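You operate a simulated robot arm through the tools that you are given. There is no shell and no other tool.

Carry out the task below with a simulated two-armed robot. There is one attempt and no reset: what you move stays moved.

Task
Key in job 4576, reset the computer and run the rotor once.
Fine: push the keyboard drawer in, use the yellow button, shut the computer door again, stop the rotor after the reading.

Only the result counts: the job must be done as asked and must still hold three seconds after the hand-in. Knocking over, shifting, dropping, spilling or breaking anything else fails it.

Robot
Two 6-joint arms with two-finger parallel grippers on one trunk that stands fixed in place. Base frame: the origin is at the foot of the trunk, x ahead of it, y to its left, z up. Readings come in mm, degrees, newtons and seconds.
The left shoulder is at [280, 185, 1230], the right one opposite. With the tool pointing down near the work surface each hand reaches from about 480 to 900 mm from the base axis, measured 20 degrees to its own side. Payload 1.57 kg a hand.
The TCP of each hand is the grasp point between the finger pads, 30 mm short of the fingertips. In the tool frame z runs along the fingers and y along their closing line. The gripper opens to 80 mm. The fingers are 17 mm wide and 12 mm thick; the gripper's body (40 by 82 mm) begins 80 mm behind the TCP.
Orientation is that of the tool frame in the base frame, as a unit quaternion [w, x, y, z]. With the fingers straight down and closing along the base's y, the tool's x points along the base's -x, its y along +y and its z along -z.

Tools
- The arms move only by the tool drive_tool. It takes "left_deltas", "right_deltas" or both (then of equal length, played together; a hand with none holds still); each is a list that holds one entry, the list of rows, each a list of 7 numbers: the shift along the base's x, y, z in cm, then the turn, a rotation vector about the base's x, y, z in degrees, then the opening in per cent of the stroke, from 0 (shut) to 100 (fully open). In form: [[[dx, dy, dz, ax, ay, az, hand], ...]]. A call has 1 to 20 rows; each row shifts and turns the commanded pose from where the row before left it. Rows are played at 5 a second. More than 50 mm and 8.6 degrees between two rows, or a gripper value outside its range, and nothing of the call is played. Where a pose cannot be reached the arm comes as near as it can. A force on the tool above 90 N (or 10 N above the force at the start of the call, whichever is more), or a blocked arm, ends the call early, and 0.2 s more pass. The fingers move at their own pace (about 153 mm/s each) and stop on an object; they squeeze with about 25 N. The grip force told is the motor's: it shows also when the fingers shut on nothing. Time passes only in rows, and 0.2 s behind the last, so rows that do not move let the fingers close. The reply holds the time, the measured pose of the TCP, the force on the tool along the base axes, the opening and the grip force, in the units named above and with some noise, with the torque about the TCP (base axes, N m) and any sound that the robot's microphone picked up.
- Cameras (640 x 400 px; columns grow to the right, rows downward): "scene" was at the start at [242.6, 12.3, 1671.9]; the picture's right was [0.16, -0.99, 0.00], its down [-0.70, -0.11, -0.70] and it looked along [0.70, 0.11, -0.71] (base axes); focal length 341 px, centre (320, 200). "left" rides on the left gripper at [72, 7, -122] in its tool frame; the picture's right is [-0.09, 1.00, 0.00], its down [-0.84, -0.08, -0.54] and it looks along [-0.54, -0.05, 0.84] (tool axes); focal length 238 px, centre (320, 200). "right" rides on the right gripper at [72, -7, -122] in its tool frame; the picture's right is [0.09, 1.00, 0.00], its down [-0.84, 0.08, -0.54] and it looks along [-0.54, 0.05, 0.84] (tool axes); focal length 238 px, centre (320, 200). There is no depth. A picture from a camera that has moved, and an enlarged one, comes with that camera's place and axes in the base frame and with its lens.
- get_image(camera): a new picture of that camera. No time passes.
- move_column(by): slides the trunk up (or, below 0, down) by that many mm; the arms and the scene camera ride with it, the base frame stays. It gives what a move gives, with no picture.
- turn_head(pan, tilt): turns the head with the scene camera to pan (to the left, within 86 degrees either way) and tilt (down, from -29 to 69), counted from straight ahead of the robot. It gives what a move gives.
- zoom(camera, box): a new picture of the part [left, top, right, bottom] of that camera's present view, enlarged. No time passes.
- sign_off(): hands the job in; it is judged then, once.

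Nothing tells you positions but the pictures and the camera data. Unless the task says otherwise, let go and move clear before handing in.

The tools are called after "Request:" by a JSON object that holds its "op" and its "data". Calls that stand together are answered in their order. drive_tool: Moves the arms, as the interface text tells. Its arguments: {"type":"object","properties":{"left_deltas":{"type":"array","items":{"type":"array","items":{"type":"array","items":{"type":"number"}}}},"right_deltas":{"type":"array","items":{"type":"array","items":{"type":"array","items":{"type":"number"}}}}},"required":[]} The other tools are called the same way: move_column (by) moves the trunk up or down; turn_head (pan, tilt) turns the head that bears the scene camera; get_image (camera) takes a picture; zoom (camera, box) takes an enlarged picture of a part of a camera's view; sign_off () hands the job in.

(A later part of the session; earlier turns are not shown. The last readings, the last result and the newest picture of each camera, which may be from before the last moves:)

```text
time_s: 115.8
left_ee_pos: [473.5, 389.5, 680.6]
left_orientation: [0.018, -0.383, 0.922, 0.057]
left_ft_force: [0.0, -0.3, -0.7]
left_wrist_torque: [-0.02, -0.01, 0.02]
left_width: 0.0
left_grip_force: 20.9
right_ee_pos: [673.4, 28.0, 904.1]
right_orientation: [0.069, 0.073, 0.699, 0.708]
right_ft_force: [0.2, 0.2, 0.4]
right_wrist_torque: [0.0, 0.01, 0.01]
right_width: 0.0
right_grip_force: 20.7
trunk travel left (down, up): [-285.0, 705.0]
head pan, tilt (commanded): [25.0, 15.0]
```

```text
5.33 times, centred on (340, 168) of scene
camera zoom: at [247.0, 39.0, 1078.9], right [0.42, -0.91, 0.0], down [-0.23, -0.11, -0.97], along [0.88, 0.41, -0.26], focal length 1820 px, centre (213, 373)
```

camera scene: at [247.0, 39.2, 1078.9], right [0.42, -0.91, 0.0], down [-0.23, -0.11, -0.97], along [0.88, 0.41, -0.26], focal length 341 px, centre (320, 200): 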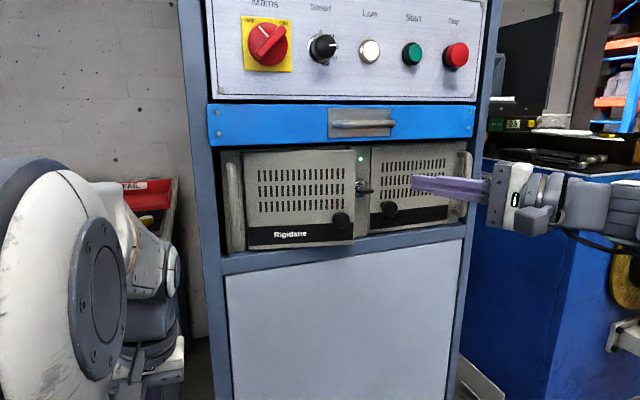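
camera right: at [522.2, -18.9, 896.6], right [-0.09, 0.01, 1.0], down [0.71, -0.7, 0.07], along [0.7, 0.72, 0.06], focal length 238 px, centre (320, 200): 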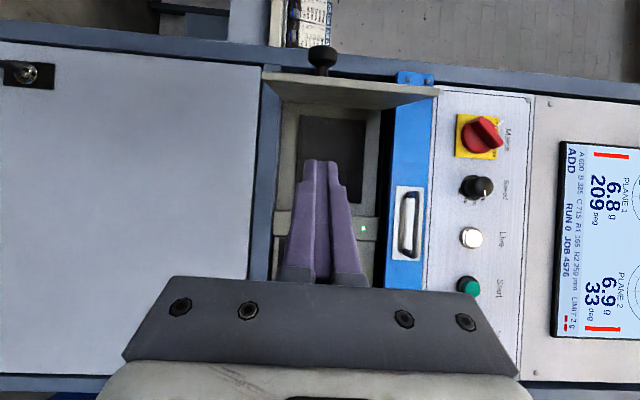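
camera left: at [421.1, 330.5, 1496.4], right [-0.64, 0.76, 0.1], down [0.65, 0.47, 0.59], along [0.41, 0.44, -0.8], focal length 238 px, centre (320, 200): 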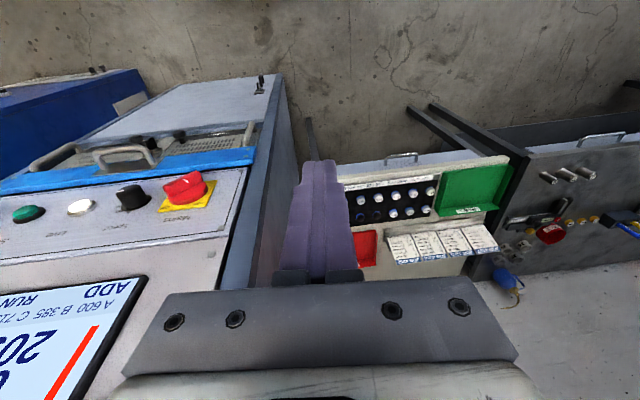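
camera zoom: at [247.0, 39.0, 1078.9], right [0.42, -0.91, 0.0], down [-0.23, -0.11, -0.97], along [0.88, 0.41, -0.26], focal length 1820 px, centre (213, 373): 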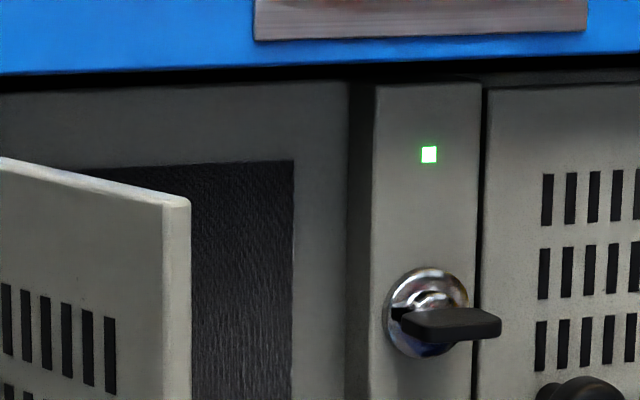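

Behind the left door there's only a dust filter, so the yellow button must be behind the right door. First I'll shut the left door again: bring the fingertip around to the outer side of it, above the knob's height.

Request:
{"op": "drive_tool", "data": {"right_deltas": [[[-2.88, 4.0, 1.8, 0, 0, 0, 0], [-2.88, 4.0, 1.8, 0, 0, 0, 0], [-2.88, 4.0, 1.8, 0, 0, 0, 0], [-1.06, 3.89, 0, 0, 0, 0, 0], [0, 0, 0, 0, 0, 0, 0]]]}}

Request:
{"op": "zoom", "data": {"camera": "scene", "box": [200, 130, 480, 305]}}

Request:
{"op": "get_image", "data": {"camera": "right"}}

```text
refused: row 1 steps farther than a row can; nothing moved
```

```text
2.29 times, centred on (340, 218) of scene
camera zoom: at [247.0, 39.0, 1078.9], right [0.42, -0.91, 0.0], down [-0.23, -0.11, -0.97], along [0.88, 0.41, -0.26], focal length 780 px, centre (274, 160)
```

zoom: 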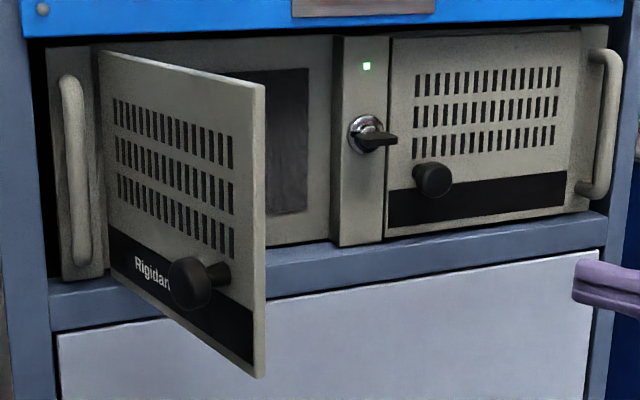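

```text
taken
camera right: at [577.8, -75.9, 897.1], right [-0.09, 0.01, 1.0], down [0.71, -0.7, 0.07], along [0.7, 0.72, 0.06], focal length 238 px, centre (320, 200)
```

right: 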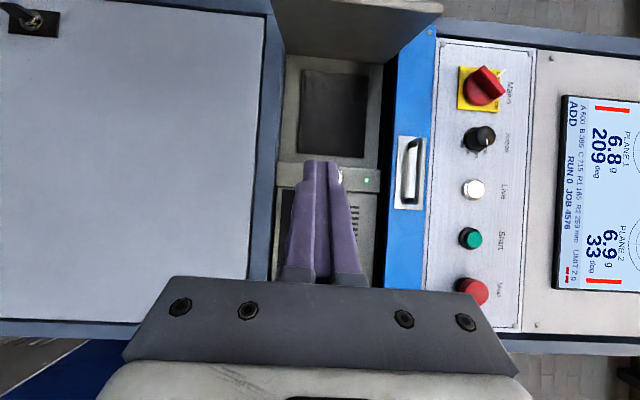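

Request:
{"op": "drive_tool", "data": {"right_deltas": [[[-2.79, 3.1, 1.35, 0, 0, 0, 0], [-2.79, 3.1, 1.35, 0, 0, 0, 0], [-2.79, 3.1, 1.35, 0, 0, 0, 0], [-2.79, 3.1, 1.35, 0, 0, 0, 0], [-1.05, 3.89, 0, 0, 0, 0, 0], [0, 0, 0, 0, 0, 0, 0]]]}}

Request:
{"op": "zoom", "data": {"camera": "scene", "box": [200, 130, 480, 305]}}

Request:
{"op": "get_image", "data": {"camera": "right"}}

```text
time_s: 117.2
left_ee_pos: [474.3, 390.8, 681.0]
left_orientation: [0.017, -0.382, 0.922, 0.058]
left_ft_force: [-0.8, -0.6, 0.0]
left_wrist_torque: [0.02, -0.01, 0.02]
left_width: 0.0
left_grip_force: 21.7
right_ee_pos: [550.2, 188.4, 958.0]
right_orientation: [0.07, 0.073, 0.699, 0.708]
right_ft_force: [-1.1, -0.1, 0.1]
right_wrist_torque: [-0.01, 0.03, 0.02]
right_width: 0.0
right_grip_force: 21.4
trunk travel left (down, up): [-285.0, 705.0]
head pan, tilt (commanded): [25.0, 15.0]
```

```text
2.29 times, centred on (340, 218) of scene
camera zoom: at [247.0, 39.0, 1078.9], right [0.42, -0.91, 0.0], down [-0.23, -0.11, -0.97], along [0.88, 0.41, -0.26], focal length 780 px, centre (274, 160)
```

zoom: 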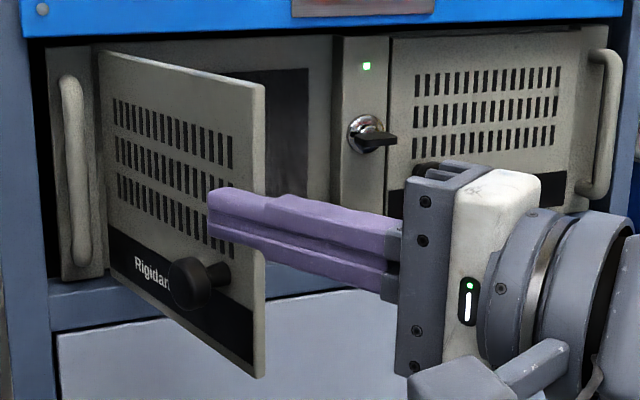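

```text
taken
camera right: at [455.2, 83.7, 951.9], right [-0.09, 0.01, 1.0], down [0.71, -0.7, 0.07], along [0.7, 0.71, 0.06], focal length 238 px, centre (320, 200)
```

right: 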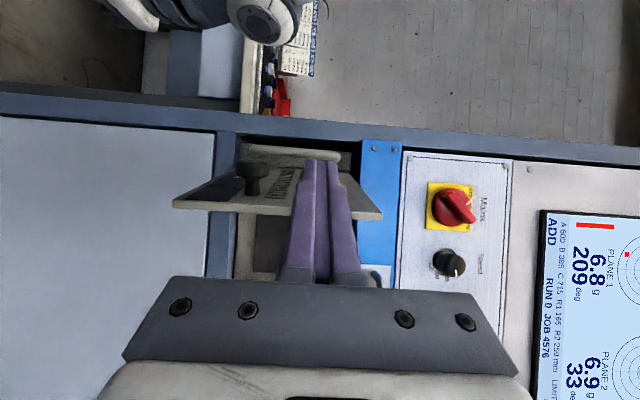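

Request:
{"op": "drive_tool", "data": {"right_deltas": [[[1.6, 2.65, 0, 0, 0, 0, 0], [1.6, 2.65, 0, 0, 0, 0, 0], [0, 0, 0, 0, 0, 0, 0]]]}}

Request:
{"op": "zoom", "data": {"camera": "scene", "box": [200, 130, 480, 305]}}

```text
time_s: 118.0
left_ee_pos: [472.2, 391.5, 680.7]
left_orientation: [0.018, -0.383, 0.922, 0.057]
left_ft_force: [-0.8, -0.1, -0.7]
left_wrist_torque: [0.04, 0.04, 0.03]
left_width: 0.0
left_grip_force: 21.0
right_ee_pos: [585.4, 240.8, 957.5]
right_orientation: [0.069, 0.072, 0.699, 0.708]
right_ft_force: [-0.1, -0.5, -0.3]
right_wrist_torque: [0.04, -0.01, -0.01]
right_width: 0.1
right_grip_force: 21.4
trunk travel left (down, up): [-285.0, 705.0]
head pan, tilt (commanded): [25.0, 15.0]
```

```text
2.29 times, centred on (340, 218) of scene
camera zoom: at [247.0, 39.0, 1078.9], right [0.42, -0.91, 0.0], down [-0.23, -0.11, -0.97], along [0.88, 0.41, -0.26], focal length 780 px, centre (274, 160)
```

zoom: 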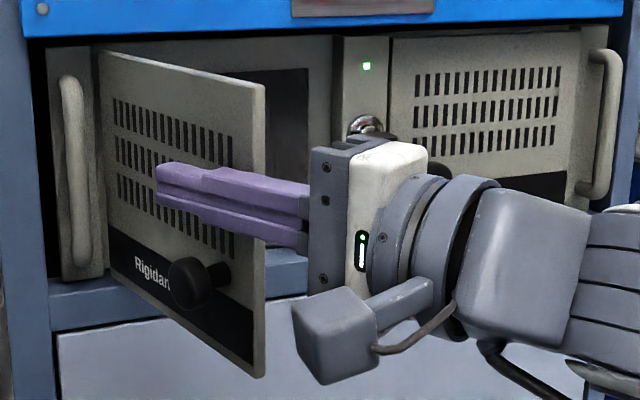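

The finger now lies on the outer side of the door, above the knob. Sweeping right to swing the door towards closed.

Request:
{"op": "drive_tool", "data": {"right_deltas": [[[1.2, -1.2, 0, 0, 0, 0, 0], [1.4, -1.3, 0, 0, 0, 0, 0], [1.6, -1.0, 0, 0, 0, 0, 0], [1.8, -0.6, 0, 0, 0, 0, 0], [0, 0, 0, 0, 0, 0, 0]]]}}

Request:
{"op": "zoom", "data": {"camera": "scene", "box": [200, 130, 480, 305]}}

Request:
{"op": "get_image", "data": {"camera": "right"}}

```text
time_s: 119.2
left_ee_pos: [474.0, 391.2, 682.6]
left_orientation: [0.018, -0.384, 0.921, 0.057]
left_ft_force: [-0.9, -0.5, -0.4]
left_wrist_torque: [0.03, 0.0, -0.01]
left_width: 0.1
left_grip_force: 21.0
right_ee_pos: [646.1, 200.2, 958.6]
right_orientation: [0.069, 0.072, 0.699, 0.708]
right_ft_force: [0.9, -0.2, 1.2]
right_wrist_torque: [-0.03, 0.0, 0.0]
right_width: 0.0
right_grip_force: 21.6
trunk travel left (down, up): [-285.0, 705.0]
head pan, tilt (commanded): [25.0, 15.0]
```

```text
2.29 times, centred on (340, 218) of scene
camera zoom: at [247.0, 39.1, 1078.9], right [0.42, -0.91, 0.0], down [-0.23, -0.11, -0.97], along [0.88, 0.41, -0.26], focal length 780 px, centre (274, 160)
```

zoom: 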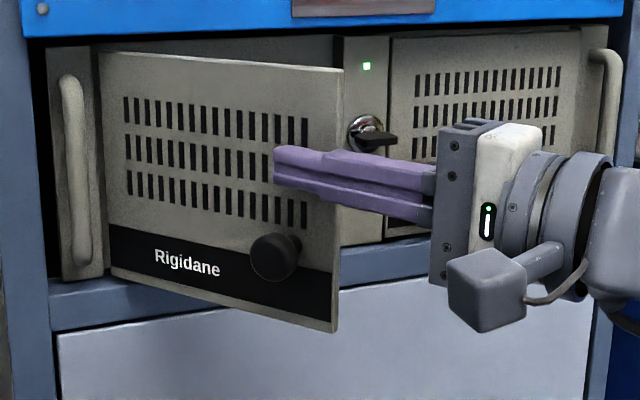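

```text
taken
camera right: at [551.1, 94.2, 950.3], right [-0.09, 0.01, 1.0], down [0.71, -0.7, 0.07], along [0.7, 0.71, 0.06], focal length 238 px, centre (320, 200)
```

right: 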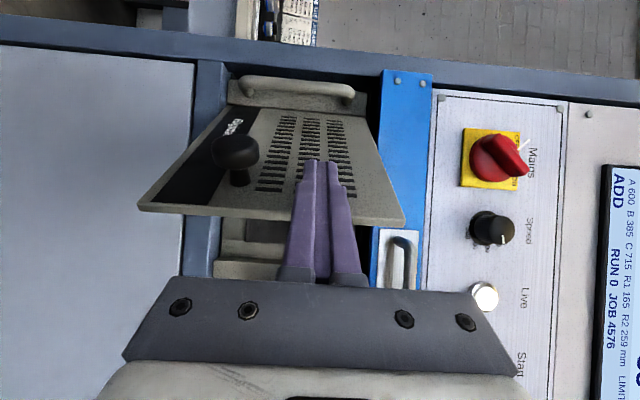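

The door follows. I keep pushing it in with the fingertip.

Request:
{"op": "drive_tool", "data": {"right_deltas": [[[2.26, 0, 0, 0, 0, 0, 0], [2.26, 0, 0, 0, 0, 0, 0], [2.12, 0.7, 0, 0, 0, 0, 0], [2.12, 0.7, 0, 0, 0, 0, 0], [1.4, 0.7, 0, 0, 0, 0, 0], [0, 0, 0, 0, 0, 0, 0]]]}}

Request:
{"op": "zoom", "data": {"camera": "scene", "box": [200, 130, 480, 305]}}

Request:
{"op": "get_image", "data": {"camera": "right"}}

```text
time_s: 120.6
left_ee_pos: [474.6, 391.1, 682.0]
left_orientation: [0.018, -0.384, 0.921, 0.057]
left_ft_force: [0.1, 0.0, 0.3]
left_wrist_torque: [0.0, -0.04, -0.03]
left_width: 0.1
left_grip_force: 21.2
right_ee_pos: [747.1, 224.7, 955.9]
right_orientation: [0.069, 0.072, 0.699, 0.708]
right_ft_force: [-0.1, -0.9, -0.4]
right_wrist_torque: [0.0, -0.05, -0.01]
right_width: 0.0
right_grip_force: 21.3
trunk travel left (down, up): [-285.0, 705.0]
head pan, tilt (commanded): [25.0, 15.0]
```

```text
2.29 times, centred on (340, 218) of scene
camera zoom: at [247.0, 39.1, 1078.9], right [0.42, -0.91, 0.0], down [-0.23, -0.11, -0.97], along [0.88, 0.41, -0.26], focal length 780 px, centre (274, 160)
```

zoom: 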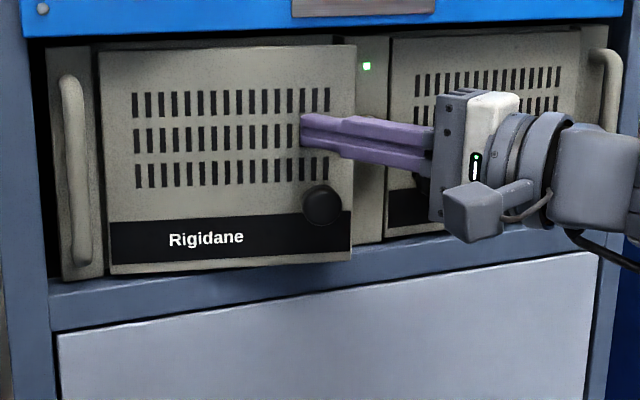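

```text
taken
camera right: at [650.4, 119.2, 948.8], right [-0.09, 0.01, 1.0], down [0.71, -0.7, 0.07], along [0.7, 0.71, 0.06], focal length 238 px, centre (320, 200)
```

right: 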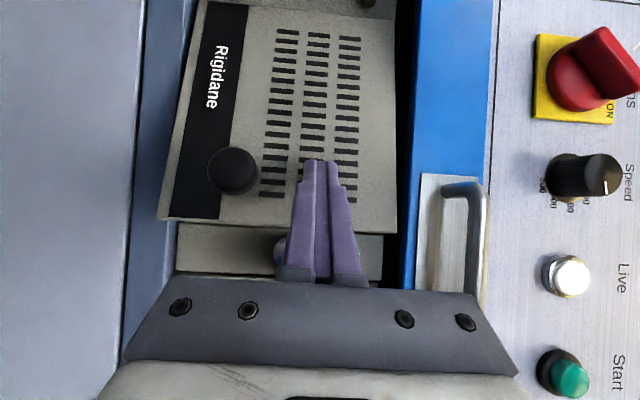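

Request:
{"op": "drive_tool", "data": {"right_deltas": [[[1.0, 0.9, 0, 0, 0, 0, 0], [0.8, 0.75, 0, 0, 0, 0, 0], [0.5, 0.5, 0, 0, 0, 0, 0], [0.3, 0.3, 0, 0, 0, 0, 0], [0, 0, 0, 0, 0, 0, 0]]]}}

Request:
{"op": "zoom", "data": {"camera": "scene", "box": [200, 130, 480, 305]}}

```text
time_s: 121.8
left_ee_pos: [472.5, 389.0, 681.5]
left_orientation: [0.019, -0.383, 0.922, 0.057]
left_ft_force: [0.6, 0.1, -0.9]
left_wrist_torque: [0.02, 0.01, 0.01]
left_width: 0.2
left_grip_force: 20.9
right_ee_pos: [769.7, 245.4, 955.9]
right_orientation: [0.067, 0.068, 0.7, 0.708]
right_ft_force: [-50.3, -64.0, -20.3]
right_wrist_torque: [-0.13, 0.69, 0.53]
right_width: 0.0
right_grip_force: 21.3
trunk travel left (down, up): [-285.0, 705.0]
head pan, tilt (commanded): [25.0, 15.0]
```

```text
2.29 times, centred on (340, 218) of scene
camera zoom: at [245.7, 36.1, 1079.0], right [0.42, -0.91, 0.0], down [-0.23, -0.11, -0.97], along [0.88, 0.41, -0.26], focal length 780 px, centre (274, 160)
```

zoom: 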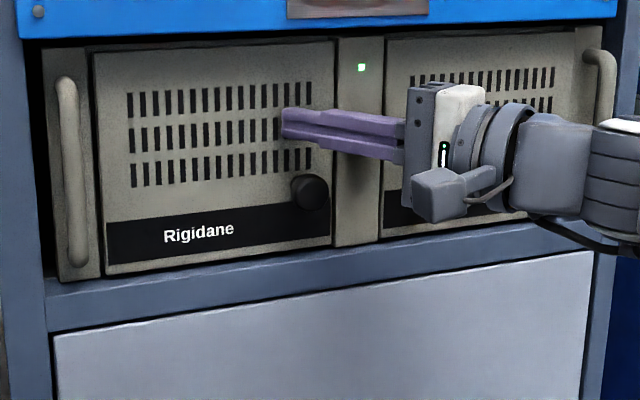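

The left door is shut. Now I'll back off and move over to the right door's knob.

Request:
{"op": "drive_tool", "data": {"right_deltas": [[[-2, -2, 0, 0, 0, 0, 0], [-2, -2, 0, 0, 0, 0, 0], [-2, -2, 0, 0, 0, 0, 0], [3.0, -2.05, -1.3, 0, 0, 0, 0], [3.0, -2.05, -1.3, 0, 0, 0, 0], [3.0, -2.05, -1.3, 0, 0, 0, 30], [3.0, -2.05, -1.3, 0, 0, 0, 55], [0, 0, 0, 0, 0, 0, 55]]]}}

Request:
{"op": "zoom", "data": {"camera": "scene", "box": [200, 130, 480, 305]}}

Request:
{"op": "get_image", "data": {"camera": "right"}}

```text
time_s: 123.6
left_ee_pos: [473.7, 390.3, 680.7]
left_orientation: [0.018, -0.383, 0.922, 0.057]
left_ft_force: [-0.2, -0.5, -0.4]
left_wrist_torque: [-0.02, 0.01, -0.01]
left_width: 0.1
left_grip_force: 21.1
right_ee_pos: [835.5, 107.9, 903.1]
right_orientation: [0.07, 0.072, 0.699, 0.708]
right_ft_force: [0.9, 0.5, 0.4]
right_wrist_torque: [0.01, -0.01, 0.0]
right_width: 43.9
right_grip_force: 0.1
trunk travel left (down, up): [-285.0, 705.0]
head pan, tilt (commanded): [25.0, 15.0]
```

```text
2.29 times, centred on (340, 218) of scene
camera zoom: at [247.0, 38.9, 1078.9], right [0.42, -0.91, 0.0], down [-0.23, -0.11, -0.97], along [0.88, 0.41, -0.26], focal length 780 px, centre (274, 160)
```

zoom: 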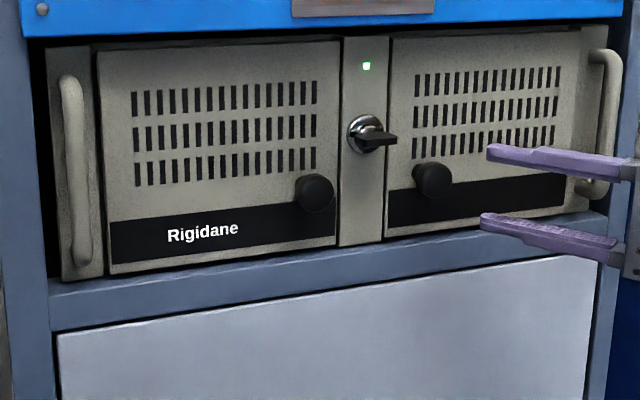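

```text
taken
camera right: at [739.1, 3.0, 896.0], right [-0.09, 0.01, 1.0], down [0.71, -0.7, 0.07], along [0.7, 0.72, 0.06], focal length 238 px, centre (320, 200)
```

right: 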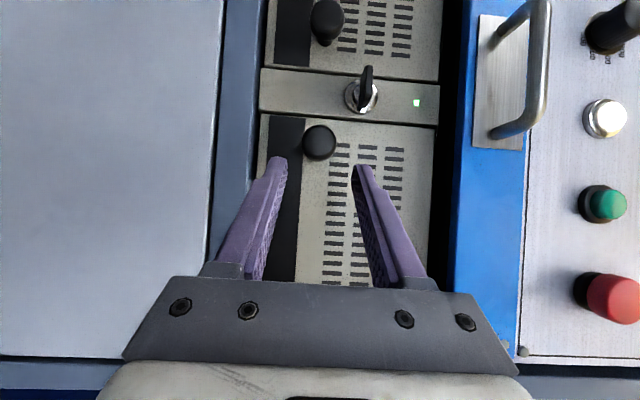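

The left door sits flush, and the right knob is dead ahead. Advancing to straddle it, then gripping.

Request:
{"op": "drive_tool", "data": {"right_deltas": [[[0.16, 1.83, 0, 0, 0, 0, 55], [0.16, 1.83, 0, 0, 0, 0, 55], [0.16, 1.83, 0, 0, 0, 0, 55], [0, 0, 0, 0, 0, 0, 0], [0, 0, 0, 0, 0, 0, 0]]]}}

Request:
{"op": "get_image", "data": {"camera": "right"}}

```text
time_s: 124.8
left_ee_pos: [473.6, 391.0, 681.4]
left_orientation: [0.018, -0.383, 0.922, 0.058]
left_ft_force: [-0.1, -1.0, 0.0]
left_wrist_torque: [-0.05, 0.01, 0.01]
left_width: 0.0
left_grip_force: 21.0
right_ee_pos: [837.5, 162.2, 903.4]
right_orientation: [0.067, 0.073, 0.701, 0.707]
right_ft_force: [-8.0, -3.8, -10.6]
right_wrist_torque: [-0.15, 0.19, 0.09]
right_width: 28.4
right_grip_force: 38.2
trunk travel left (down, up): [-285.0, 705.0]
head pan, tilt (commanded): [25.0, 15.0]
```

```text
taken
camera right: at [741.1, 57.0, 895.9], right [-0.09, 0.01, 1.0], down [0.71, -0.7, 0.07], along [0.7, 0.72, 0.05], focal length 238 px, centre (320, 200)
```

right: 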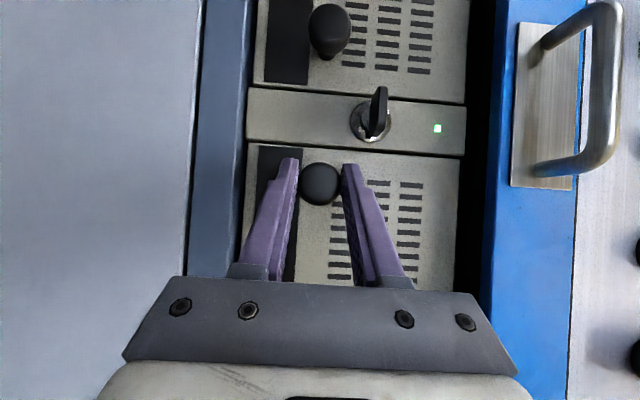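

Knob held. Pulling along a right-hinged arc.

Request:
{"op": "drive_tool", "data": {"right_deltas": [[[-0.9, -1.7, 0, 0, 0, 0, 0], [-0.83, -1.92, 0, 0, 0, 0, 0], [0, 0, 0, 0, 0, 0, 0]]]}}

Request:
{"op": "zoom", "data": {"camera": "scene", "box": [200, 130, 480, 305]}}

Request:
{"op": "get_image", "data": {"camera": "right"}}

```text
time_s: 125.6
left_ee_pos: [473.4, 390.5, 680.0]
left_orientation: [0.018, -0.382, 0.922, 0.057]
left_ft_force: [0.4, -0.1, 0.7]
left_wrist_torque: [-0.05, -0.01, -0.03]
left_width: 0.0
left_grip_force: 21.0
right_ee_pos: [816.5, 126.7, 901.6]
right_orientation: [0.068, 0.07, 0.701, 0.706]
right_ft_force: [-13.3, 11.2, -16.3]
right_wrist_torque: [-0.14, 0.23, 1.27]
right_width: 28.4
right_grip_force: 38.5
trunk travel left (down, up): [-285.0, 705.0]
head pan, tilt (commanded): [25.0, 15.0]
```

```text
2.29 times, centred on (340, 218) of scene
camera zoom: at [247.1, 39.6, 1078.7], right [0.42, -0.91, 0.0], down [-0.23, -0.11, -0.97], along [0.88, 0.41, -0.26], focal length 780 px, centre (274, 160)
```

zoom: 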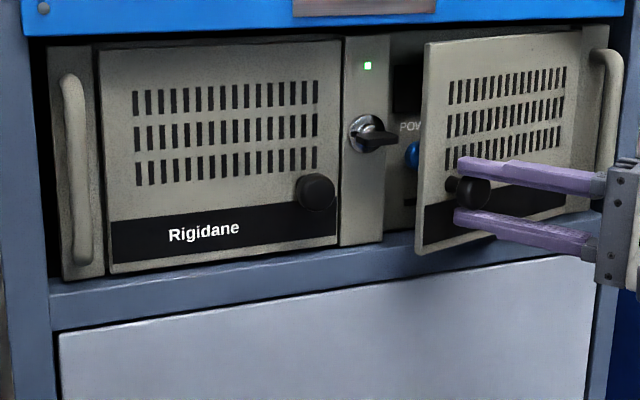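

```text
taken
camera right: at [722.0, 20.8, 895.9], right [-0.09, 0.01, 1.0], down [0.71, -0.7, 0.07], along [0.69, 0.72, 0.05], focal length 238 px, centre (320, 200)
```

right: 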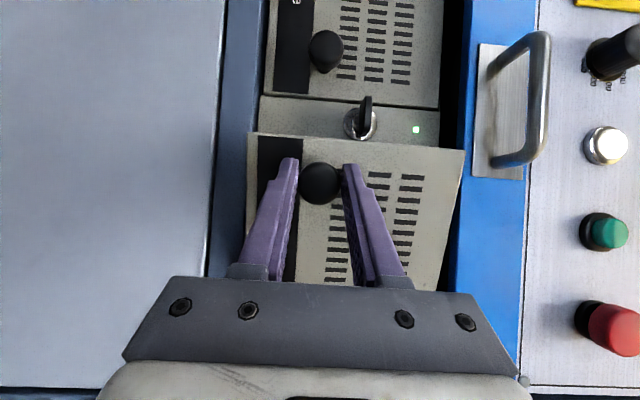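

Behind the right door there's a "POWER" label and a blue button, so this is the one. Opening further.

Request:
{"op": "drive_tool", "data": {"right_deltas": [[[-0.68, -1.85, -0.1, 0, 0, 0, 0], [-0.38, -2.0, 0, 0, 0, 0, 0], [-0.05, -2.05, 0, 0, 0, 0, 0], [0, 0, 0, 0, 0, 0, 0]]]}}

Request:
{"op": "zoom", "data": {"camera": "scene", "box": [200, 130, 480, 305]}}

Request:
{"op": "get_image", "data": {"camera": "right"}}

```text
time_s: 126.6
left_ee_pos: [473.9, 391.6, 680.6]
left_orientation: [0.016, -0.382, 0.922, 0.057]
left_ft_force: [0.1, 0.1, 0.7]
left_wrist_torque: [0.0, 0.01, 0.03]
left_width: 0.0
left_grip_force: 21.5
right_ee_pos: [808.4, 65.8, 903.7]
right_orientation: [0.071, 0.072, 0.701, 0.706]
right_ft_force: [-12.1, 6.1, -17.7]
right_wrist_torque: [-0.37, 0.08, 1.07]
right_width: 28.4
right_grip_force: 37.8
trunk travel left (down, up): [-285.0, 705.0]
head pan, tilt (commanded): [25.0, 15.0]
```

```text
2.29 times, centred on (340, 218) of scene
camera zoom: at [247.2, 39.2, 1078.8], right [0.42, -0.91, 0.0], down [-0.23, -0.11, -0.97], along [0.88, 0.41, -0.26], focal length 780 px, centre (274, 160)
```

zoom: 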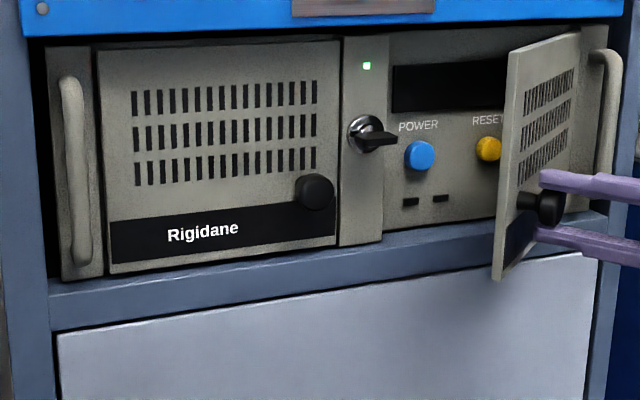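

```text
taken
camera right: at [712.1, -39.8, 895.9], right [-0.09, 0.01, 1.0], down [0.71, -0.7, 0.07], along [0.7, 0.72, 0.05], focal length 238 px, centre (320, 200)
```

right: 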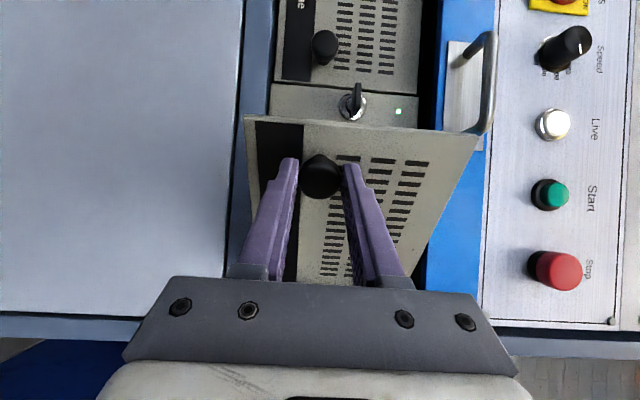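

POWER (blue) and RESET (yellow) are visible. A bit more opening for access.

Request:
{"op": "drive_tool", "data": {"right_deltas": [[[0.15, -1.95, -0.1, 0, 0, 0, 0], [0.5, -1.95, 0, 0, 0, 0, 0], [0.8, -1.85, 0, 0, 0, 0, 0], [1.0, -1.7, 0, 0, 0, 0, 0], [0, 0, 0, 0, 0, 0, 0]]]}}

Request:
{"op": "zoom", "data": {"camera": "scene", "box": [200, 130, 480, 305]}}

Request:
{"op": "get_image", "data": {"camera": "right"}}

```text
time_s: 127.8
left_ee_pos: [473.1, 391.0, 681.2]
left_orientation: [0.017, -0.383, 0.922, 0.058]
left_ft_force: [0.1, 0.8, -1.0]
left_wrist_torque: [0.01, -0.01, 0.0]
left_width: 0.0
left_grip_force: 21.2
right_ee_pos: [832.9, -10.5, 902.7]
right_orientation: [0.071, 0.07, 0.699, 0.708]
right_ft_force: [-14.8, -4.6, -0.6]
right_wrist_torque: [-0.12, -0.09, 0.93]
right_width: 28.2
right_grip_force: 37.9
trunk travel left (down, up): [-285.0, 705.0]
head pan, tilt (commanded): [25.0, 15.0]
```

```text
2.29 times, centred on (340, 218) of scene
camera zoom: at [246.6, 38.8, 1079.2], right [0.42, -0.91, 0.0], down [-0.23, -0.11, -0.97], along [0.88, 0.41, -0.26], focal length 780 px, centre (274, 160)
```

zoom: 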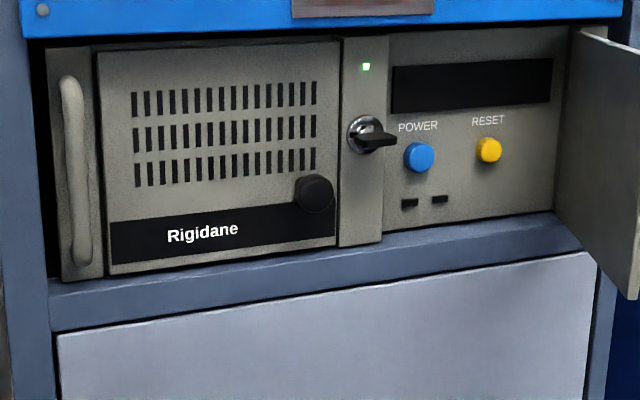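

```text
taken
camera right: at [737.5, -115.9, 894.6], right [-0.09, 0.0, 1.0], down [0.71, -0.7, 0.07], along [0.7, 0.71, 0.06], focal length 238 px, centre (320, 200)
```

right: 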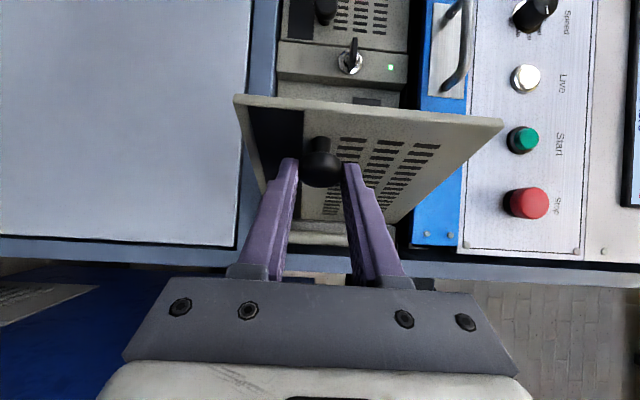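

The door is open about 75°. I'll open it to about 90° for clear access to the yellow RESET button, then release the knob.

Request:
{"op": "drive_tool", "data": {"right_deltas": [[[1.3, -1.45, 0, 0, 0, 0, 0], [1.4, -1.3, 0, 0, 0, 0, 0], [0, 0, 0, 0, 0, 0, 0], [0, 0, 0, 0, 0, 0, 55], [0, 0, 0, 0, 0, 0, 55]]]}}

Request:
{"op": "get_image", "data": {"camera": "scene"}}

Request:
{"op": "get_image", "data": {"camera": "right"}}

```text
time_s: 129.0
left_ee_pos: [473.4, 391.8, 680.4]
left_orientation: [0.018, -0.384, 0.922, 0.057]
left_ft_force: [0.3, -0.7, -0.8]
left_wrist_torque: [-0.03, -0.03, -0.01]
left_width: 0.0
left_grip_force: 21.1
right_ee_pos: [861.4, -37.5, 903.2]
right_orientation: [0.071, 0.074, 0.699, 0.708]
right_ft_force: [0.1, -0.7, 0.5]
right_wrist_torque: [-0.02, 0.0, -0.01]
right_width: 44.1
right_grip_force: 0.1
trunk travel left (down, up): [-285.0, 705.0]
head pan, tilt (commanded): [25.0, 15.0]
```

```text
taken
camera scene: at [247.1, 39.0, 1079.0], right [0.42, -0.91, 0.0], down [-0.23, -0.11, -0.97], along [0.88, 0.41, -0.26], focal length 341 px, centre (320, 200)
```

scene: 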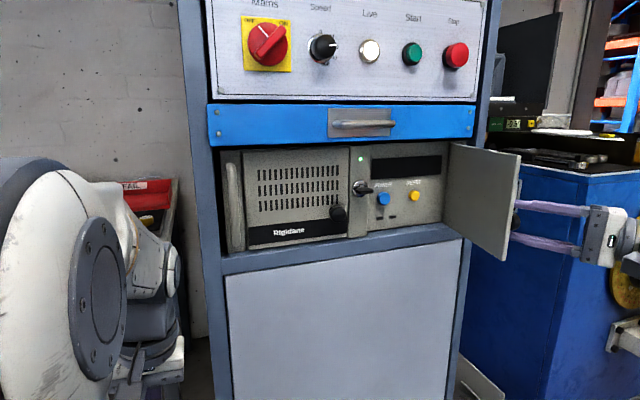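

```text
taken
camera right: at [766.3, -142.3, 895.4], right [-0.09, 0.01, 1.0], down [0.71, -0.7, 0.07], along [0.7, 0.71, 0.06], focal length 238 px, centre (320, 200)
```

right: 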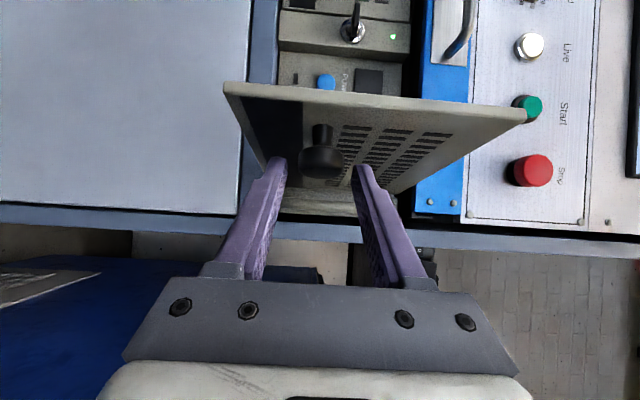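

Knob released with the door at about 90°. I'll withdraw around the door's edge, turn the hand to face the cabinet squarely, and look at the buttons.

Request:
{"op": "drive_tool", "data": {"right_deltas": [[[-0.45, -2.3, 0, 0, 0, 0, 55], [-0.45, -2.3, 0, 0, 0, 0, 55], [-0.45, -2.3, 0, 0, 0, 0, 30], [-0.45, -2.3, 0, 0, 0, 0, 0], [-2.6, 2.6, 0, 0, 0, -5, 0], [-2.6, 2.6, 0, 0, 0, -7, 0], [-2.6, 2.6, 0, 0, 0, -7, 0], [-1.5, 1.5, 0.5, 0, 0, -7, 0], [0, 0, 0, 0, 0, -6, 0], [0, 0, 0, 0, 0, 0, 0]]]}}

Request:
{"op": "get_image", "data": {"camera": "scene"}}

Request:
{"op": "get_image", "data": {"camera": "right"}}

```text
time_s: 131.2
left_ee_pos: [473.2, 390.0, 680.4]
left_orientation: [0.018, -0.383, 0.922, 0.057]
left_ft_force: [0.4, -0.5, 0.1]
left_wrist_torque: [0.01, 0.0, 0.02]
left_width: 0.2
left_grip_force: 21.5
right_ee_pos: [748.9, -34.4, 906.6]
right_orientation: [0.262, 0.263, 0.652, 0.661]
right_ft_force: [-0.5, 0.0, 1.1]
right_wrist_torque: [0.02, 0.01, 0.0]
right_width: 0.1
right_grip_force: 21.4
trunk travel left (down, up): [-285.0, 705.0]
head pan, tilt (commanded): [25.0, 15.0]
```

```text
taken
camera scene: at [247.0, 38.9, 1078.9], right [0.42, -0.91, 0.0], down [-0.23, -0.11, -0.97], along [0.88, 0.41, -0.26], focal length 341 px, centre (320, 200)
```

scene: 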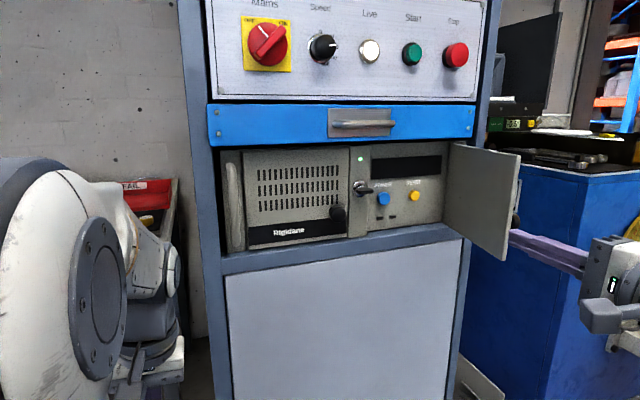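

```text
taken
camera right: at [612.3, -73.1, 898.7], right [-0.07, 0.05, 1.0], down [0.23, -0.97, 0.07], along [0.97, 0.24, 0.06], focal length 238 px, centre (320, 200)
```

right: 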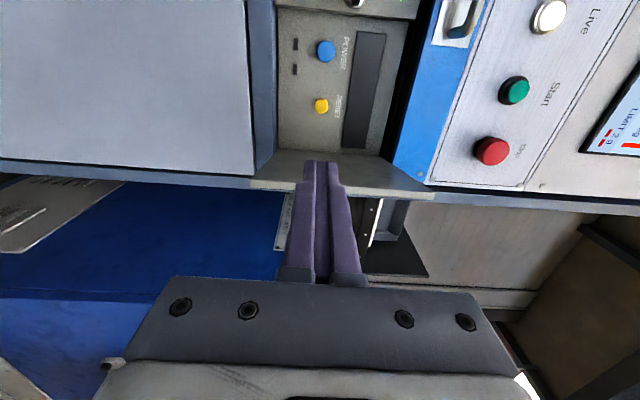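

Both views agree: RESET is at (923,147,912) and POWER at (876,197,912), well apart. I'll advance to just in front of the yellow button, hand angled slightly away from the open door.

Request:
{"op": "drive_tool", "data": {"right_deltas": [[[1.98, 2.82, 0.12, 0, 0, -2.5, 0], [1.98, 2.82, 0.12, 0, 0, -2.5, 0], [1.98, 2.82, 0.12, 0, 0, -2.5, 0], [1.98, 2.82, 0.12, 0, 0, -2.5, 0], [0, 0, 0, 0, 0, 0, 0]]]}}

Request:
{"op": "get_image", "data": {"camera": "right"}}

Request:
{"op": "zoom", "data": {"camera": "scene", "box": [320, 120, 540, 258]}}

```text
time_s: 132.4
left_ee_pos: [473.1, 390.9, 680.4]
left_orientation: [0.018, -0.384, 0.921, 0.057]
left_ft_force: [0.8, 0.4, -0.3]
left_wrist_torque: [-0.04, -0.02, -0.02]
left_width: 0.0
left_grip_force: 21.4
right_ee_pos: [828.5, 76.5, 911.0]
right_orientation: [0.319, 0.32, 0.627, 0.635]
right_ft_force: [-0.7, 0.1, 0.0]
right_wrist_torque: [0.0, 0.0, -0.02]
right_width: 0.2
right_grip_force: 21.2
trunk travel left (down, up): [-285.0, 705.0]
head pan, tilt (commanded): [25.0, 15.0]
```

```text
taken
camera right: at [686.2, 63.0, 903.5], right [-0.06, 0.06, 1.0], down [0.06, -1.0, 0.07], along [1.0, 0.06, 0.06], focal length 238 px, centre (320, 200)
```

right: 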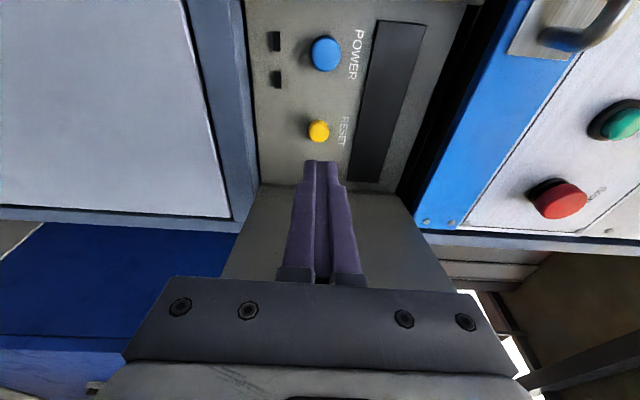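

```text
2.90 times, centred on (430, 189) of scene
camera zoom: at [247.0, 38.9, 1078.9], right [0.42, -0.91, 0.0], down [-0.23, -0.11, -0.97], along [0.88, 0.41, -0.26], focal length 989 px, centre (1, 232)
```

zoom: 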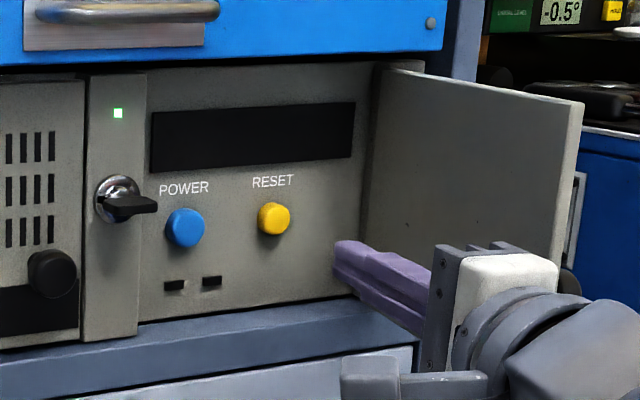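

The tool axis points straight at the yellow button, 88 mm ahead. Approaching, then pressing in small steps.

Request:
{"op": "drive_tool", "data": {"right_deltas": [[[2.2, 1.66, 0, 0, 0, 0, 0], [2.2, 1.66, 0, 0, 0, 0, 0], [1.6, 1.2, 0.05, 0, 0, 0, 0], [0, 0, 0, 0, 0, 0, 0]]]}}

Request:
{"op": "get_image", "data": {"camera": "right"}}

Request:
{"op": "zoom", "data": {"camera": "scene", "box": [320, 120, 540, 258]}}

```text
time_s: 133.4
left_ee_pos: [473.8, 390.0, 681.1]
left_orientation: [0.018, -0.384, 0.921, 0.058]
left_ft_force: [-0.5, 0.2, -0.3]
left_wrist_torque: [-0.01, 0.01, 0.01]
left_width: 0.2
left_grip_force: 21.0
right_ee_pos: [886.8, 123.4, 912.6]
right_orientation: [0.319, 0.317, 0.627, 0.636]
right_ft_force: [-0.1, 0.4, 0.1]
right_wrist_torque: [0.02, -0.01, 0.02]
right_width: 0.0
right_grip_force: 21.5
trunk travel left (down, up): [-285.0, 705.0]
head pan, tilt (commanded): [25.0, 15.0]
```

```text
taken
camera right: at [745.7, 108.9, 904.6], right [-0.06, 0.06, 1.0], down [0.06, -1.0, 0.07], along [1.0, 0.07, 0.06], focal length 238 px, centre (320, 200)
```

right: 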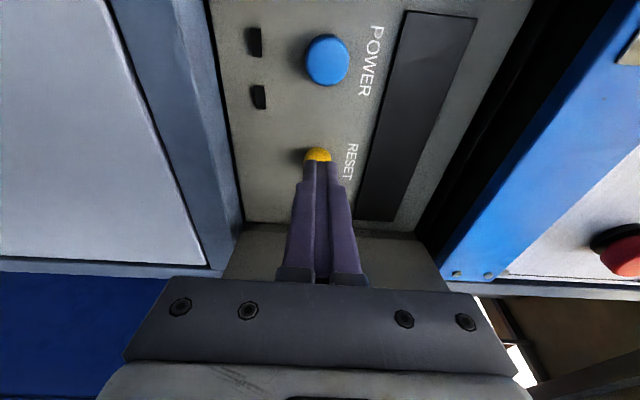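

```text
2.90 times, centred on (430, 189) of scene
camera zoom: at [247.0, 38.9, 1078.9], right [0.42, -0.91, 0.0], down [-0.23, -0.11, -0.97], along [0.88, 0.41, -0.26], focal length 989 px, centre (1, 232)
```

zoom: 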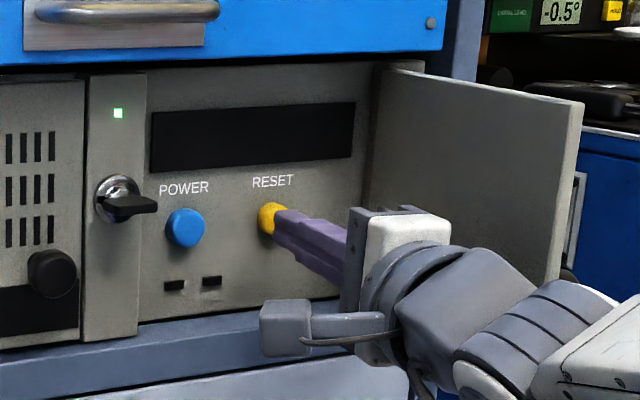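

Request:
{"op": "drive_tool", "data": {"right_deltas": [[[0.6, 0.47, 0, 0, 0, 0, 0], [0.4, 0.32, 0, 0, 0, 0, 0], [0.25, 0.2, 0, 0, 0, 0, 0], [0, 0, 0, 0, 0, 0, 0]]]}}

Request:
{"op": "zoom", "data": {"camera": "scene", "box": [320, 120, 540, 258]}}

```text
time_s: 134.4
left_ee_pos: [473.6, 389.8, 680.9]
left_orientation: [0.017, -0.383, 0.922, 0.057]
left_ft_force: [0.1, 0.3, 0.5]
left_wrist_torque: [-0.02, -0.04, -0.01]
left_width: 0.0
left_grip_force: 21.4
right_ee_pos: [899.7, 134.0, 913.2]
right_orientation: [0.319, 0.318, 0.627, 0.636]
right_ft_force: [-1.7, -0.7, 1.1]
right_wrist_torque: [0.03, 0.01, -0.01]
right_width: 0.0
right_grip_force: 21.4
trunk travel left (down, up): [-285.0, 705.0]
head pan, tilt (commanded): [25.0, 15.0]
```

```text
2.90 times, centred on (430, 189) of scene
camera zoom: at [247.0, 38.9, 1079.0], right [0.42, -0.91, 0.0], down [-0.23, -0.11, -0.97], along [0.88, 0.41, -0.26], focal length 989 px, centre (1, 232)
```

zoom: 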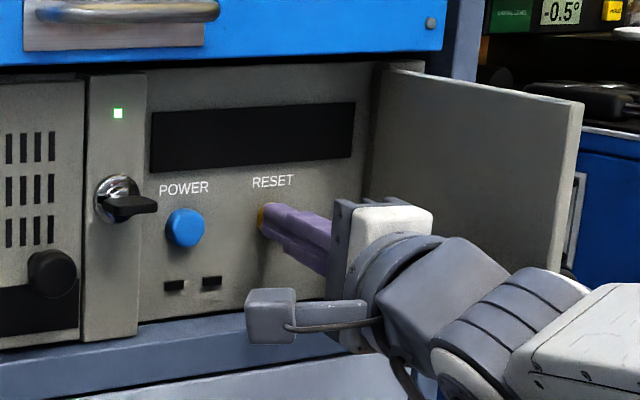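

Request:
{"op": "drive_tool", "data": {"right_deltas": [[[0.2, 0.15, 0, 0, 0, 0, 0], [0.2, 0.15, 0, 0, 0, 0, 0], [0, 0, 0, 0, 0, 0, 0]]]}}

Request:
{"op": "zoom", "data": {"camera": "scene", "box": [320, 120, 540, 258]}}

```text
time_s: 135.2
left_ee_pos: [473.6, 389.6, 681.8]
left_orientation: [0.018, -0.383, 0.922, 0.057]
left_ft_force: [-0.7, -0.4, 0.7]
left_wrist_torque: [0.0, 0.0, -0.01]
left_width: 0.0
left_grip_force: 21.4
right_ee_pos: [903.1, 135.7, 912.6]
right_orientation: [0.32, 0.317, 0.627, 0.636]
right_ft_force: [-13.7, -6.7, -1.7]
right_wrist_torque: [-0.09, 0.0, 0.15]
right_width: 0.0
right_grip_force: 20.9
trunk travel left (down, up): [-285.0, 705.0]
head pan, tilt (commanded): [25.0, 15.0]
heard: click
```

```text
2.90 times, centred on (430, 189) of scene
camera zoom: at [246.5, 38.7, 1079.0], right [0.42, -0.91, 0.0], down [-0.23, -0.11, -0.97], along [0.88, 0.41, -0.26], focal length 989 px, centre (1, 232)
```

zoom: 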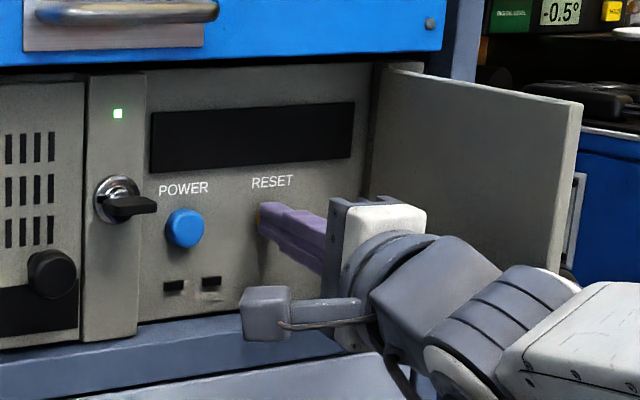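

Click — RESET pressed. I'll withdraw the finger and look at the screen.

Request:
{"op": "drive_tool", "data": {"right_deltas": [[[-1.0, -0.75, 0, 0, 0, 0, 0], [-2.2, -1.66, 0, 0, 0, 0, 0], [-2.2, -1.66, 0, 0, 0, 0, 0], [-1.98, -2.82, 0, 0, 0, 0, 0], [-1.98, -2.82, 0, 0, 0, 0, 0]]]}}

Request:
{"op": "turn_head", "data": {"pan": 25, "tilt": -10}}

Request:
{"op": "get_image", "data": {"camera": "scene"}}

```text
time_s: 136.4
left_ee_pos: [472.4, 391.6, 679.7]
left_orientation: [0.017, -0.384, 0.921, 0.058]
left_ft_force: [-0.1, -0.3, -0.3]
left_wrist_torque: [0.0, 0.01, 0.0]
left_width: 0.1
left_grip_force: 21.8
right_ee_pos: [810.7, 41.0, 912.0]
right_orientation: [0.319, 0.318, 0.627, 0.636]
right_ft_force: [0.3, 0.2, -0.4]
right_wrist_torque: [0.01, 0.0, 0.01]
right_width: 0.3
right_grip_force: 21.6
trunk travel left (down, up): [-285.0, 705.0]
head pan, tilt (commanded): [25.0, 15.0]
```

```text
time_s: 137.2
left_ee_pos: [472.6, 390.5, 680.4]
left_orientation: [0.018, -0.384, 0.921, 0.058]
left_ft_force: [0.9, 0.5, -0.3]
left_wrist_torque: [0.02, -0.01, 0.01]
left_width: 0.0
left_grip_force: 21.0
right_ee_pos: [812.3, 40.3, 913.7]
right_orientation: [0.319, 0.318, 0.626, 0.637]
right_ft_force: [-0.2, -0.6, 1.0]
right_wrist_torque: [-0.03, -0.02, 0.01]
right_width: 0.0
right_grip_force: 21.3
trunk travel left (down, up): [-285.0, 705.0]
head pan, tilt (commanded): [25.0, -10.0]
```

```text
taken
camera scene: at [238.8, 35.1, 1118.3], right [0.42, -0.91, 0.0], down [0.16, 0.07, -0.98], along [0.89, 0.42, 0.17], focal length 341 px, centre (320, 200)
```

scene: 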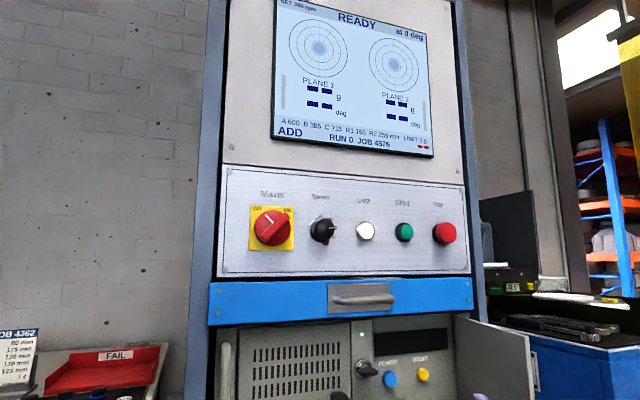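

Request:
{"op": "zoom", "data": {"camera": "scene", "box": [260, 0, 450, 165]}}

Request:
{"op": "zoom", "data": {"camera": "scene", "box": [220, 165, 480, 280]}}

```text
2.42 times, centred on (355, 82) of scene
camera zoom: at [238.8, 35.1, 1118.3], right [0.42, -0.91, 0.0], down [0.16, 0.07, -0.98], along [0.89, 0.42, 0.17], focal length 827 px, centre (235, 485)
```

zoom: 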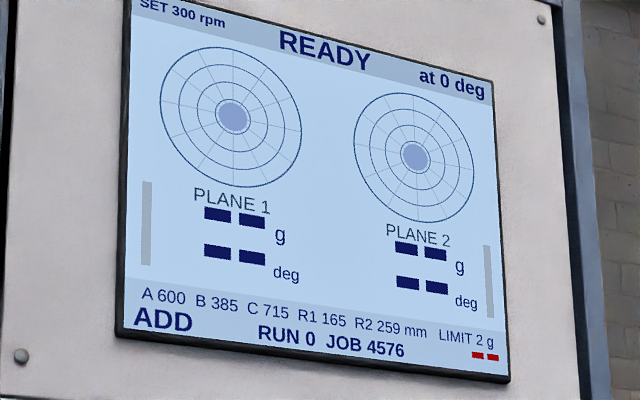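

```text
2.46 times, centred on (350, 222) of scene
camera zoom: at [238.8, 35.1, 1118.3], right [0.42, -0.91, 0.0], down [0.16, 0.07, -0.98], along [0.89, 0.42, 0.17], focal length 840 px, centre (246, 145)
```

zoom: 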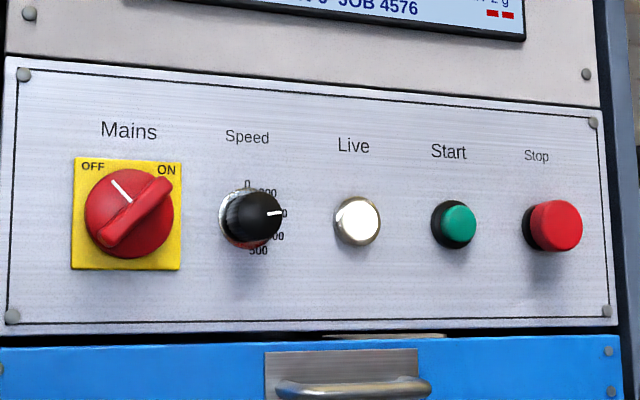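

The reset worked: screen shows READY, RUN 0, JOB 4576 kept. Now I'll shut the right door, going around its edge to push it from outside.

Request:
{"op": "turn_head", "data": {"pan": 25, "tilt": 15}}

Request:
{"op": "drive_tool", "data": {"right_deltas": [[[-2.43, -2.43, 1.4, 0, 0, 0, 0], [-2.43, -2.43, 1.5, 0, 0, 0, 0], [-2.43, -2.43, 1.5, 0, 0, 0, 0], [3.18, -3.18, 0, 0, 0, 8.4, 0], [3.18, -3.18, 0, 0, 0, 8.4, 0], [3.18, -3.18, 0, 0, 0, 8.4, 0], [0, 0, 0, 0, 0, 8.4, 0], [0, 0, 0, 0, 0, 8.4, 0], [0, 0, 0, 0, 0, 0, 0]]]}}

Request:
{"op": "get_image", "data": {"camera": "scene"}}

Request:
{"op": "get_image", "data": {"camera": "right"}}

```text
time_s: 138.1
left_ee_pos: [473.4, 390.5, 680.0]
left_orientation: [0.019, -0.384, 0.921, 0.057]
left_ft_force: [-0.4, 0.1, 0.2]
left_wrist_torque: [-0.03, -0.01, 0.01]
left_width: 0.1
left_grip_force: 20.8
right_ee_pos: [811.1, 39.9, 911.5]
right_orientation: [0.319, 0.318, 0.626, 0.636]
right_ft_force: [-0.6, 0.9, -0.7]
right_wrist_torque: [0.02, -0.03, 0.0]
right_width: 0.0
right_grip_force: 21.4
trunk travel left (down, up): [-285.0, 705.0]
head pan, tilt (commanded): [25.0, 15.0]
```

```text
time_s: 140.1
left_ee_pos: [475.5, 389.9, 680.8]
left_orientation: [0.018, -0.383, 0.922, 0.057]
left_ft_force: [-0.8, 0.1, 0.6]
left_wrist_torque: [0.01, -0.01, 0.02]
left_width: 0.0
left_grip_force: 21.1
right_ee_pos: [834.3, -132.1, 954.4]
right_orientation: [0.069, 0.071, 0.7, 0.707]
right_ft_force: [0.5, -0.4, 0.0]
right_wrist_torque: [0.02, -0.01, 0.01]
right_width: 0.0
right_grip_force: 21.2
trunk travel left (down, up): [-285.0, 705.0]
head pan, tilt (commanded): [25.0, 15.0]
```

```text
taken
camera scene: at [247.0, 38.9, 1078.9], right [0.42, -0.91, 0.0], down [-0.23, -0.11, -0.97], along [0.88, 0.41, -0.26], focal length 341 px, centre (320, 200)
```

scene: 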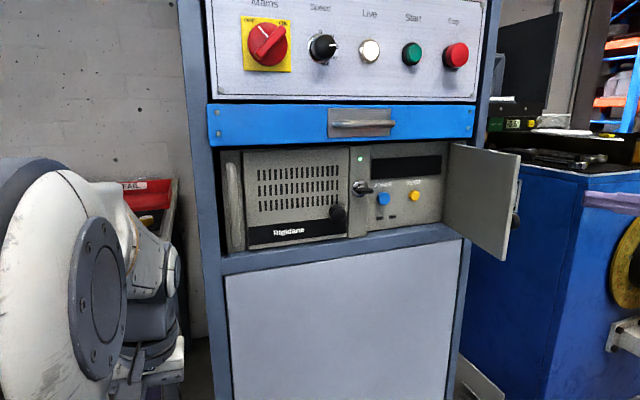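

```text
taken
camera right: at [738.9, -236.9, 947.5], right [-0.09, 0.01, 1.0], down [0.71, -0.7, 0.07], along [0.7, 0.72, 0.06], focal length 238 px, centre (320, 200)
```

right: 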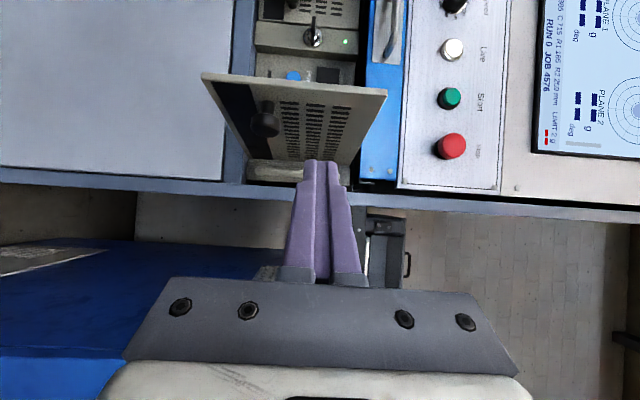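

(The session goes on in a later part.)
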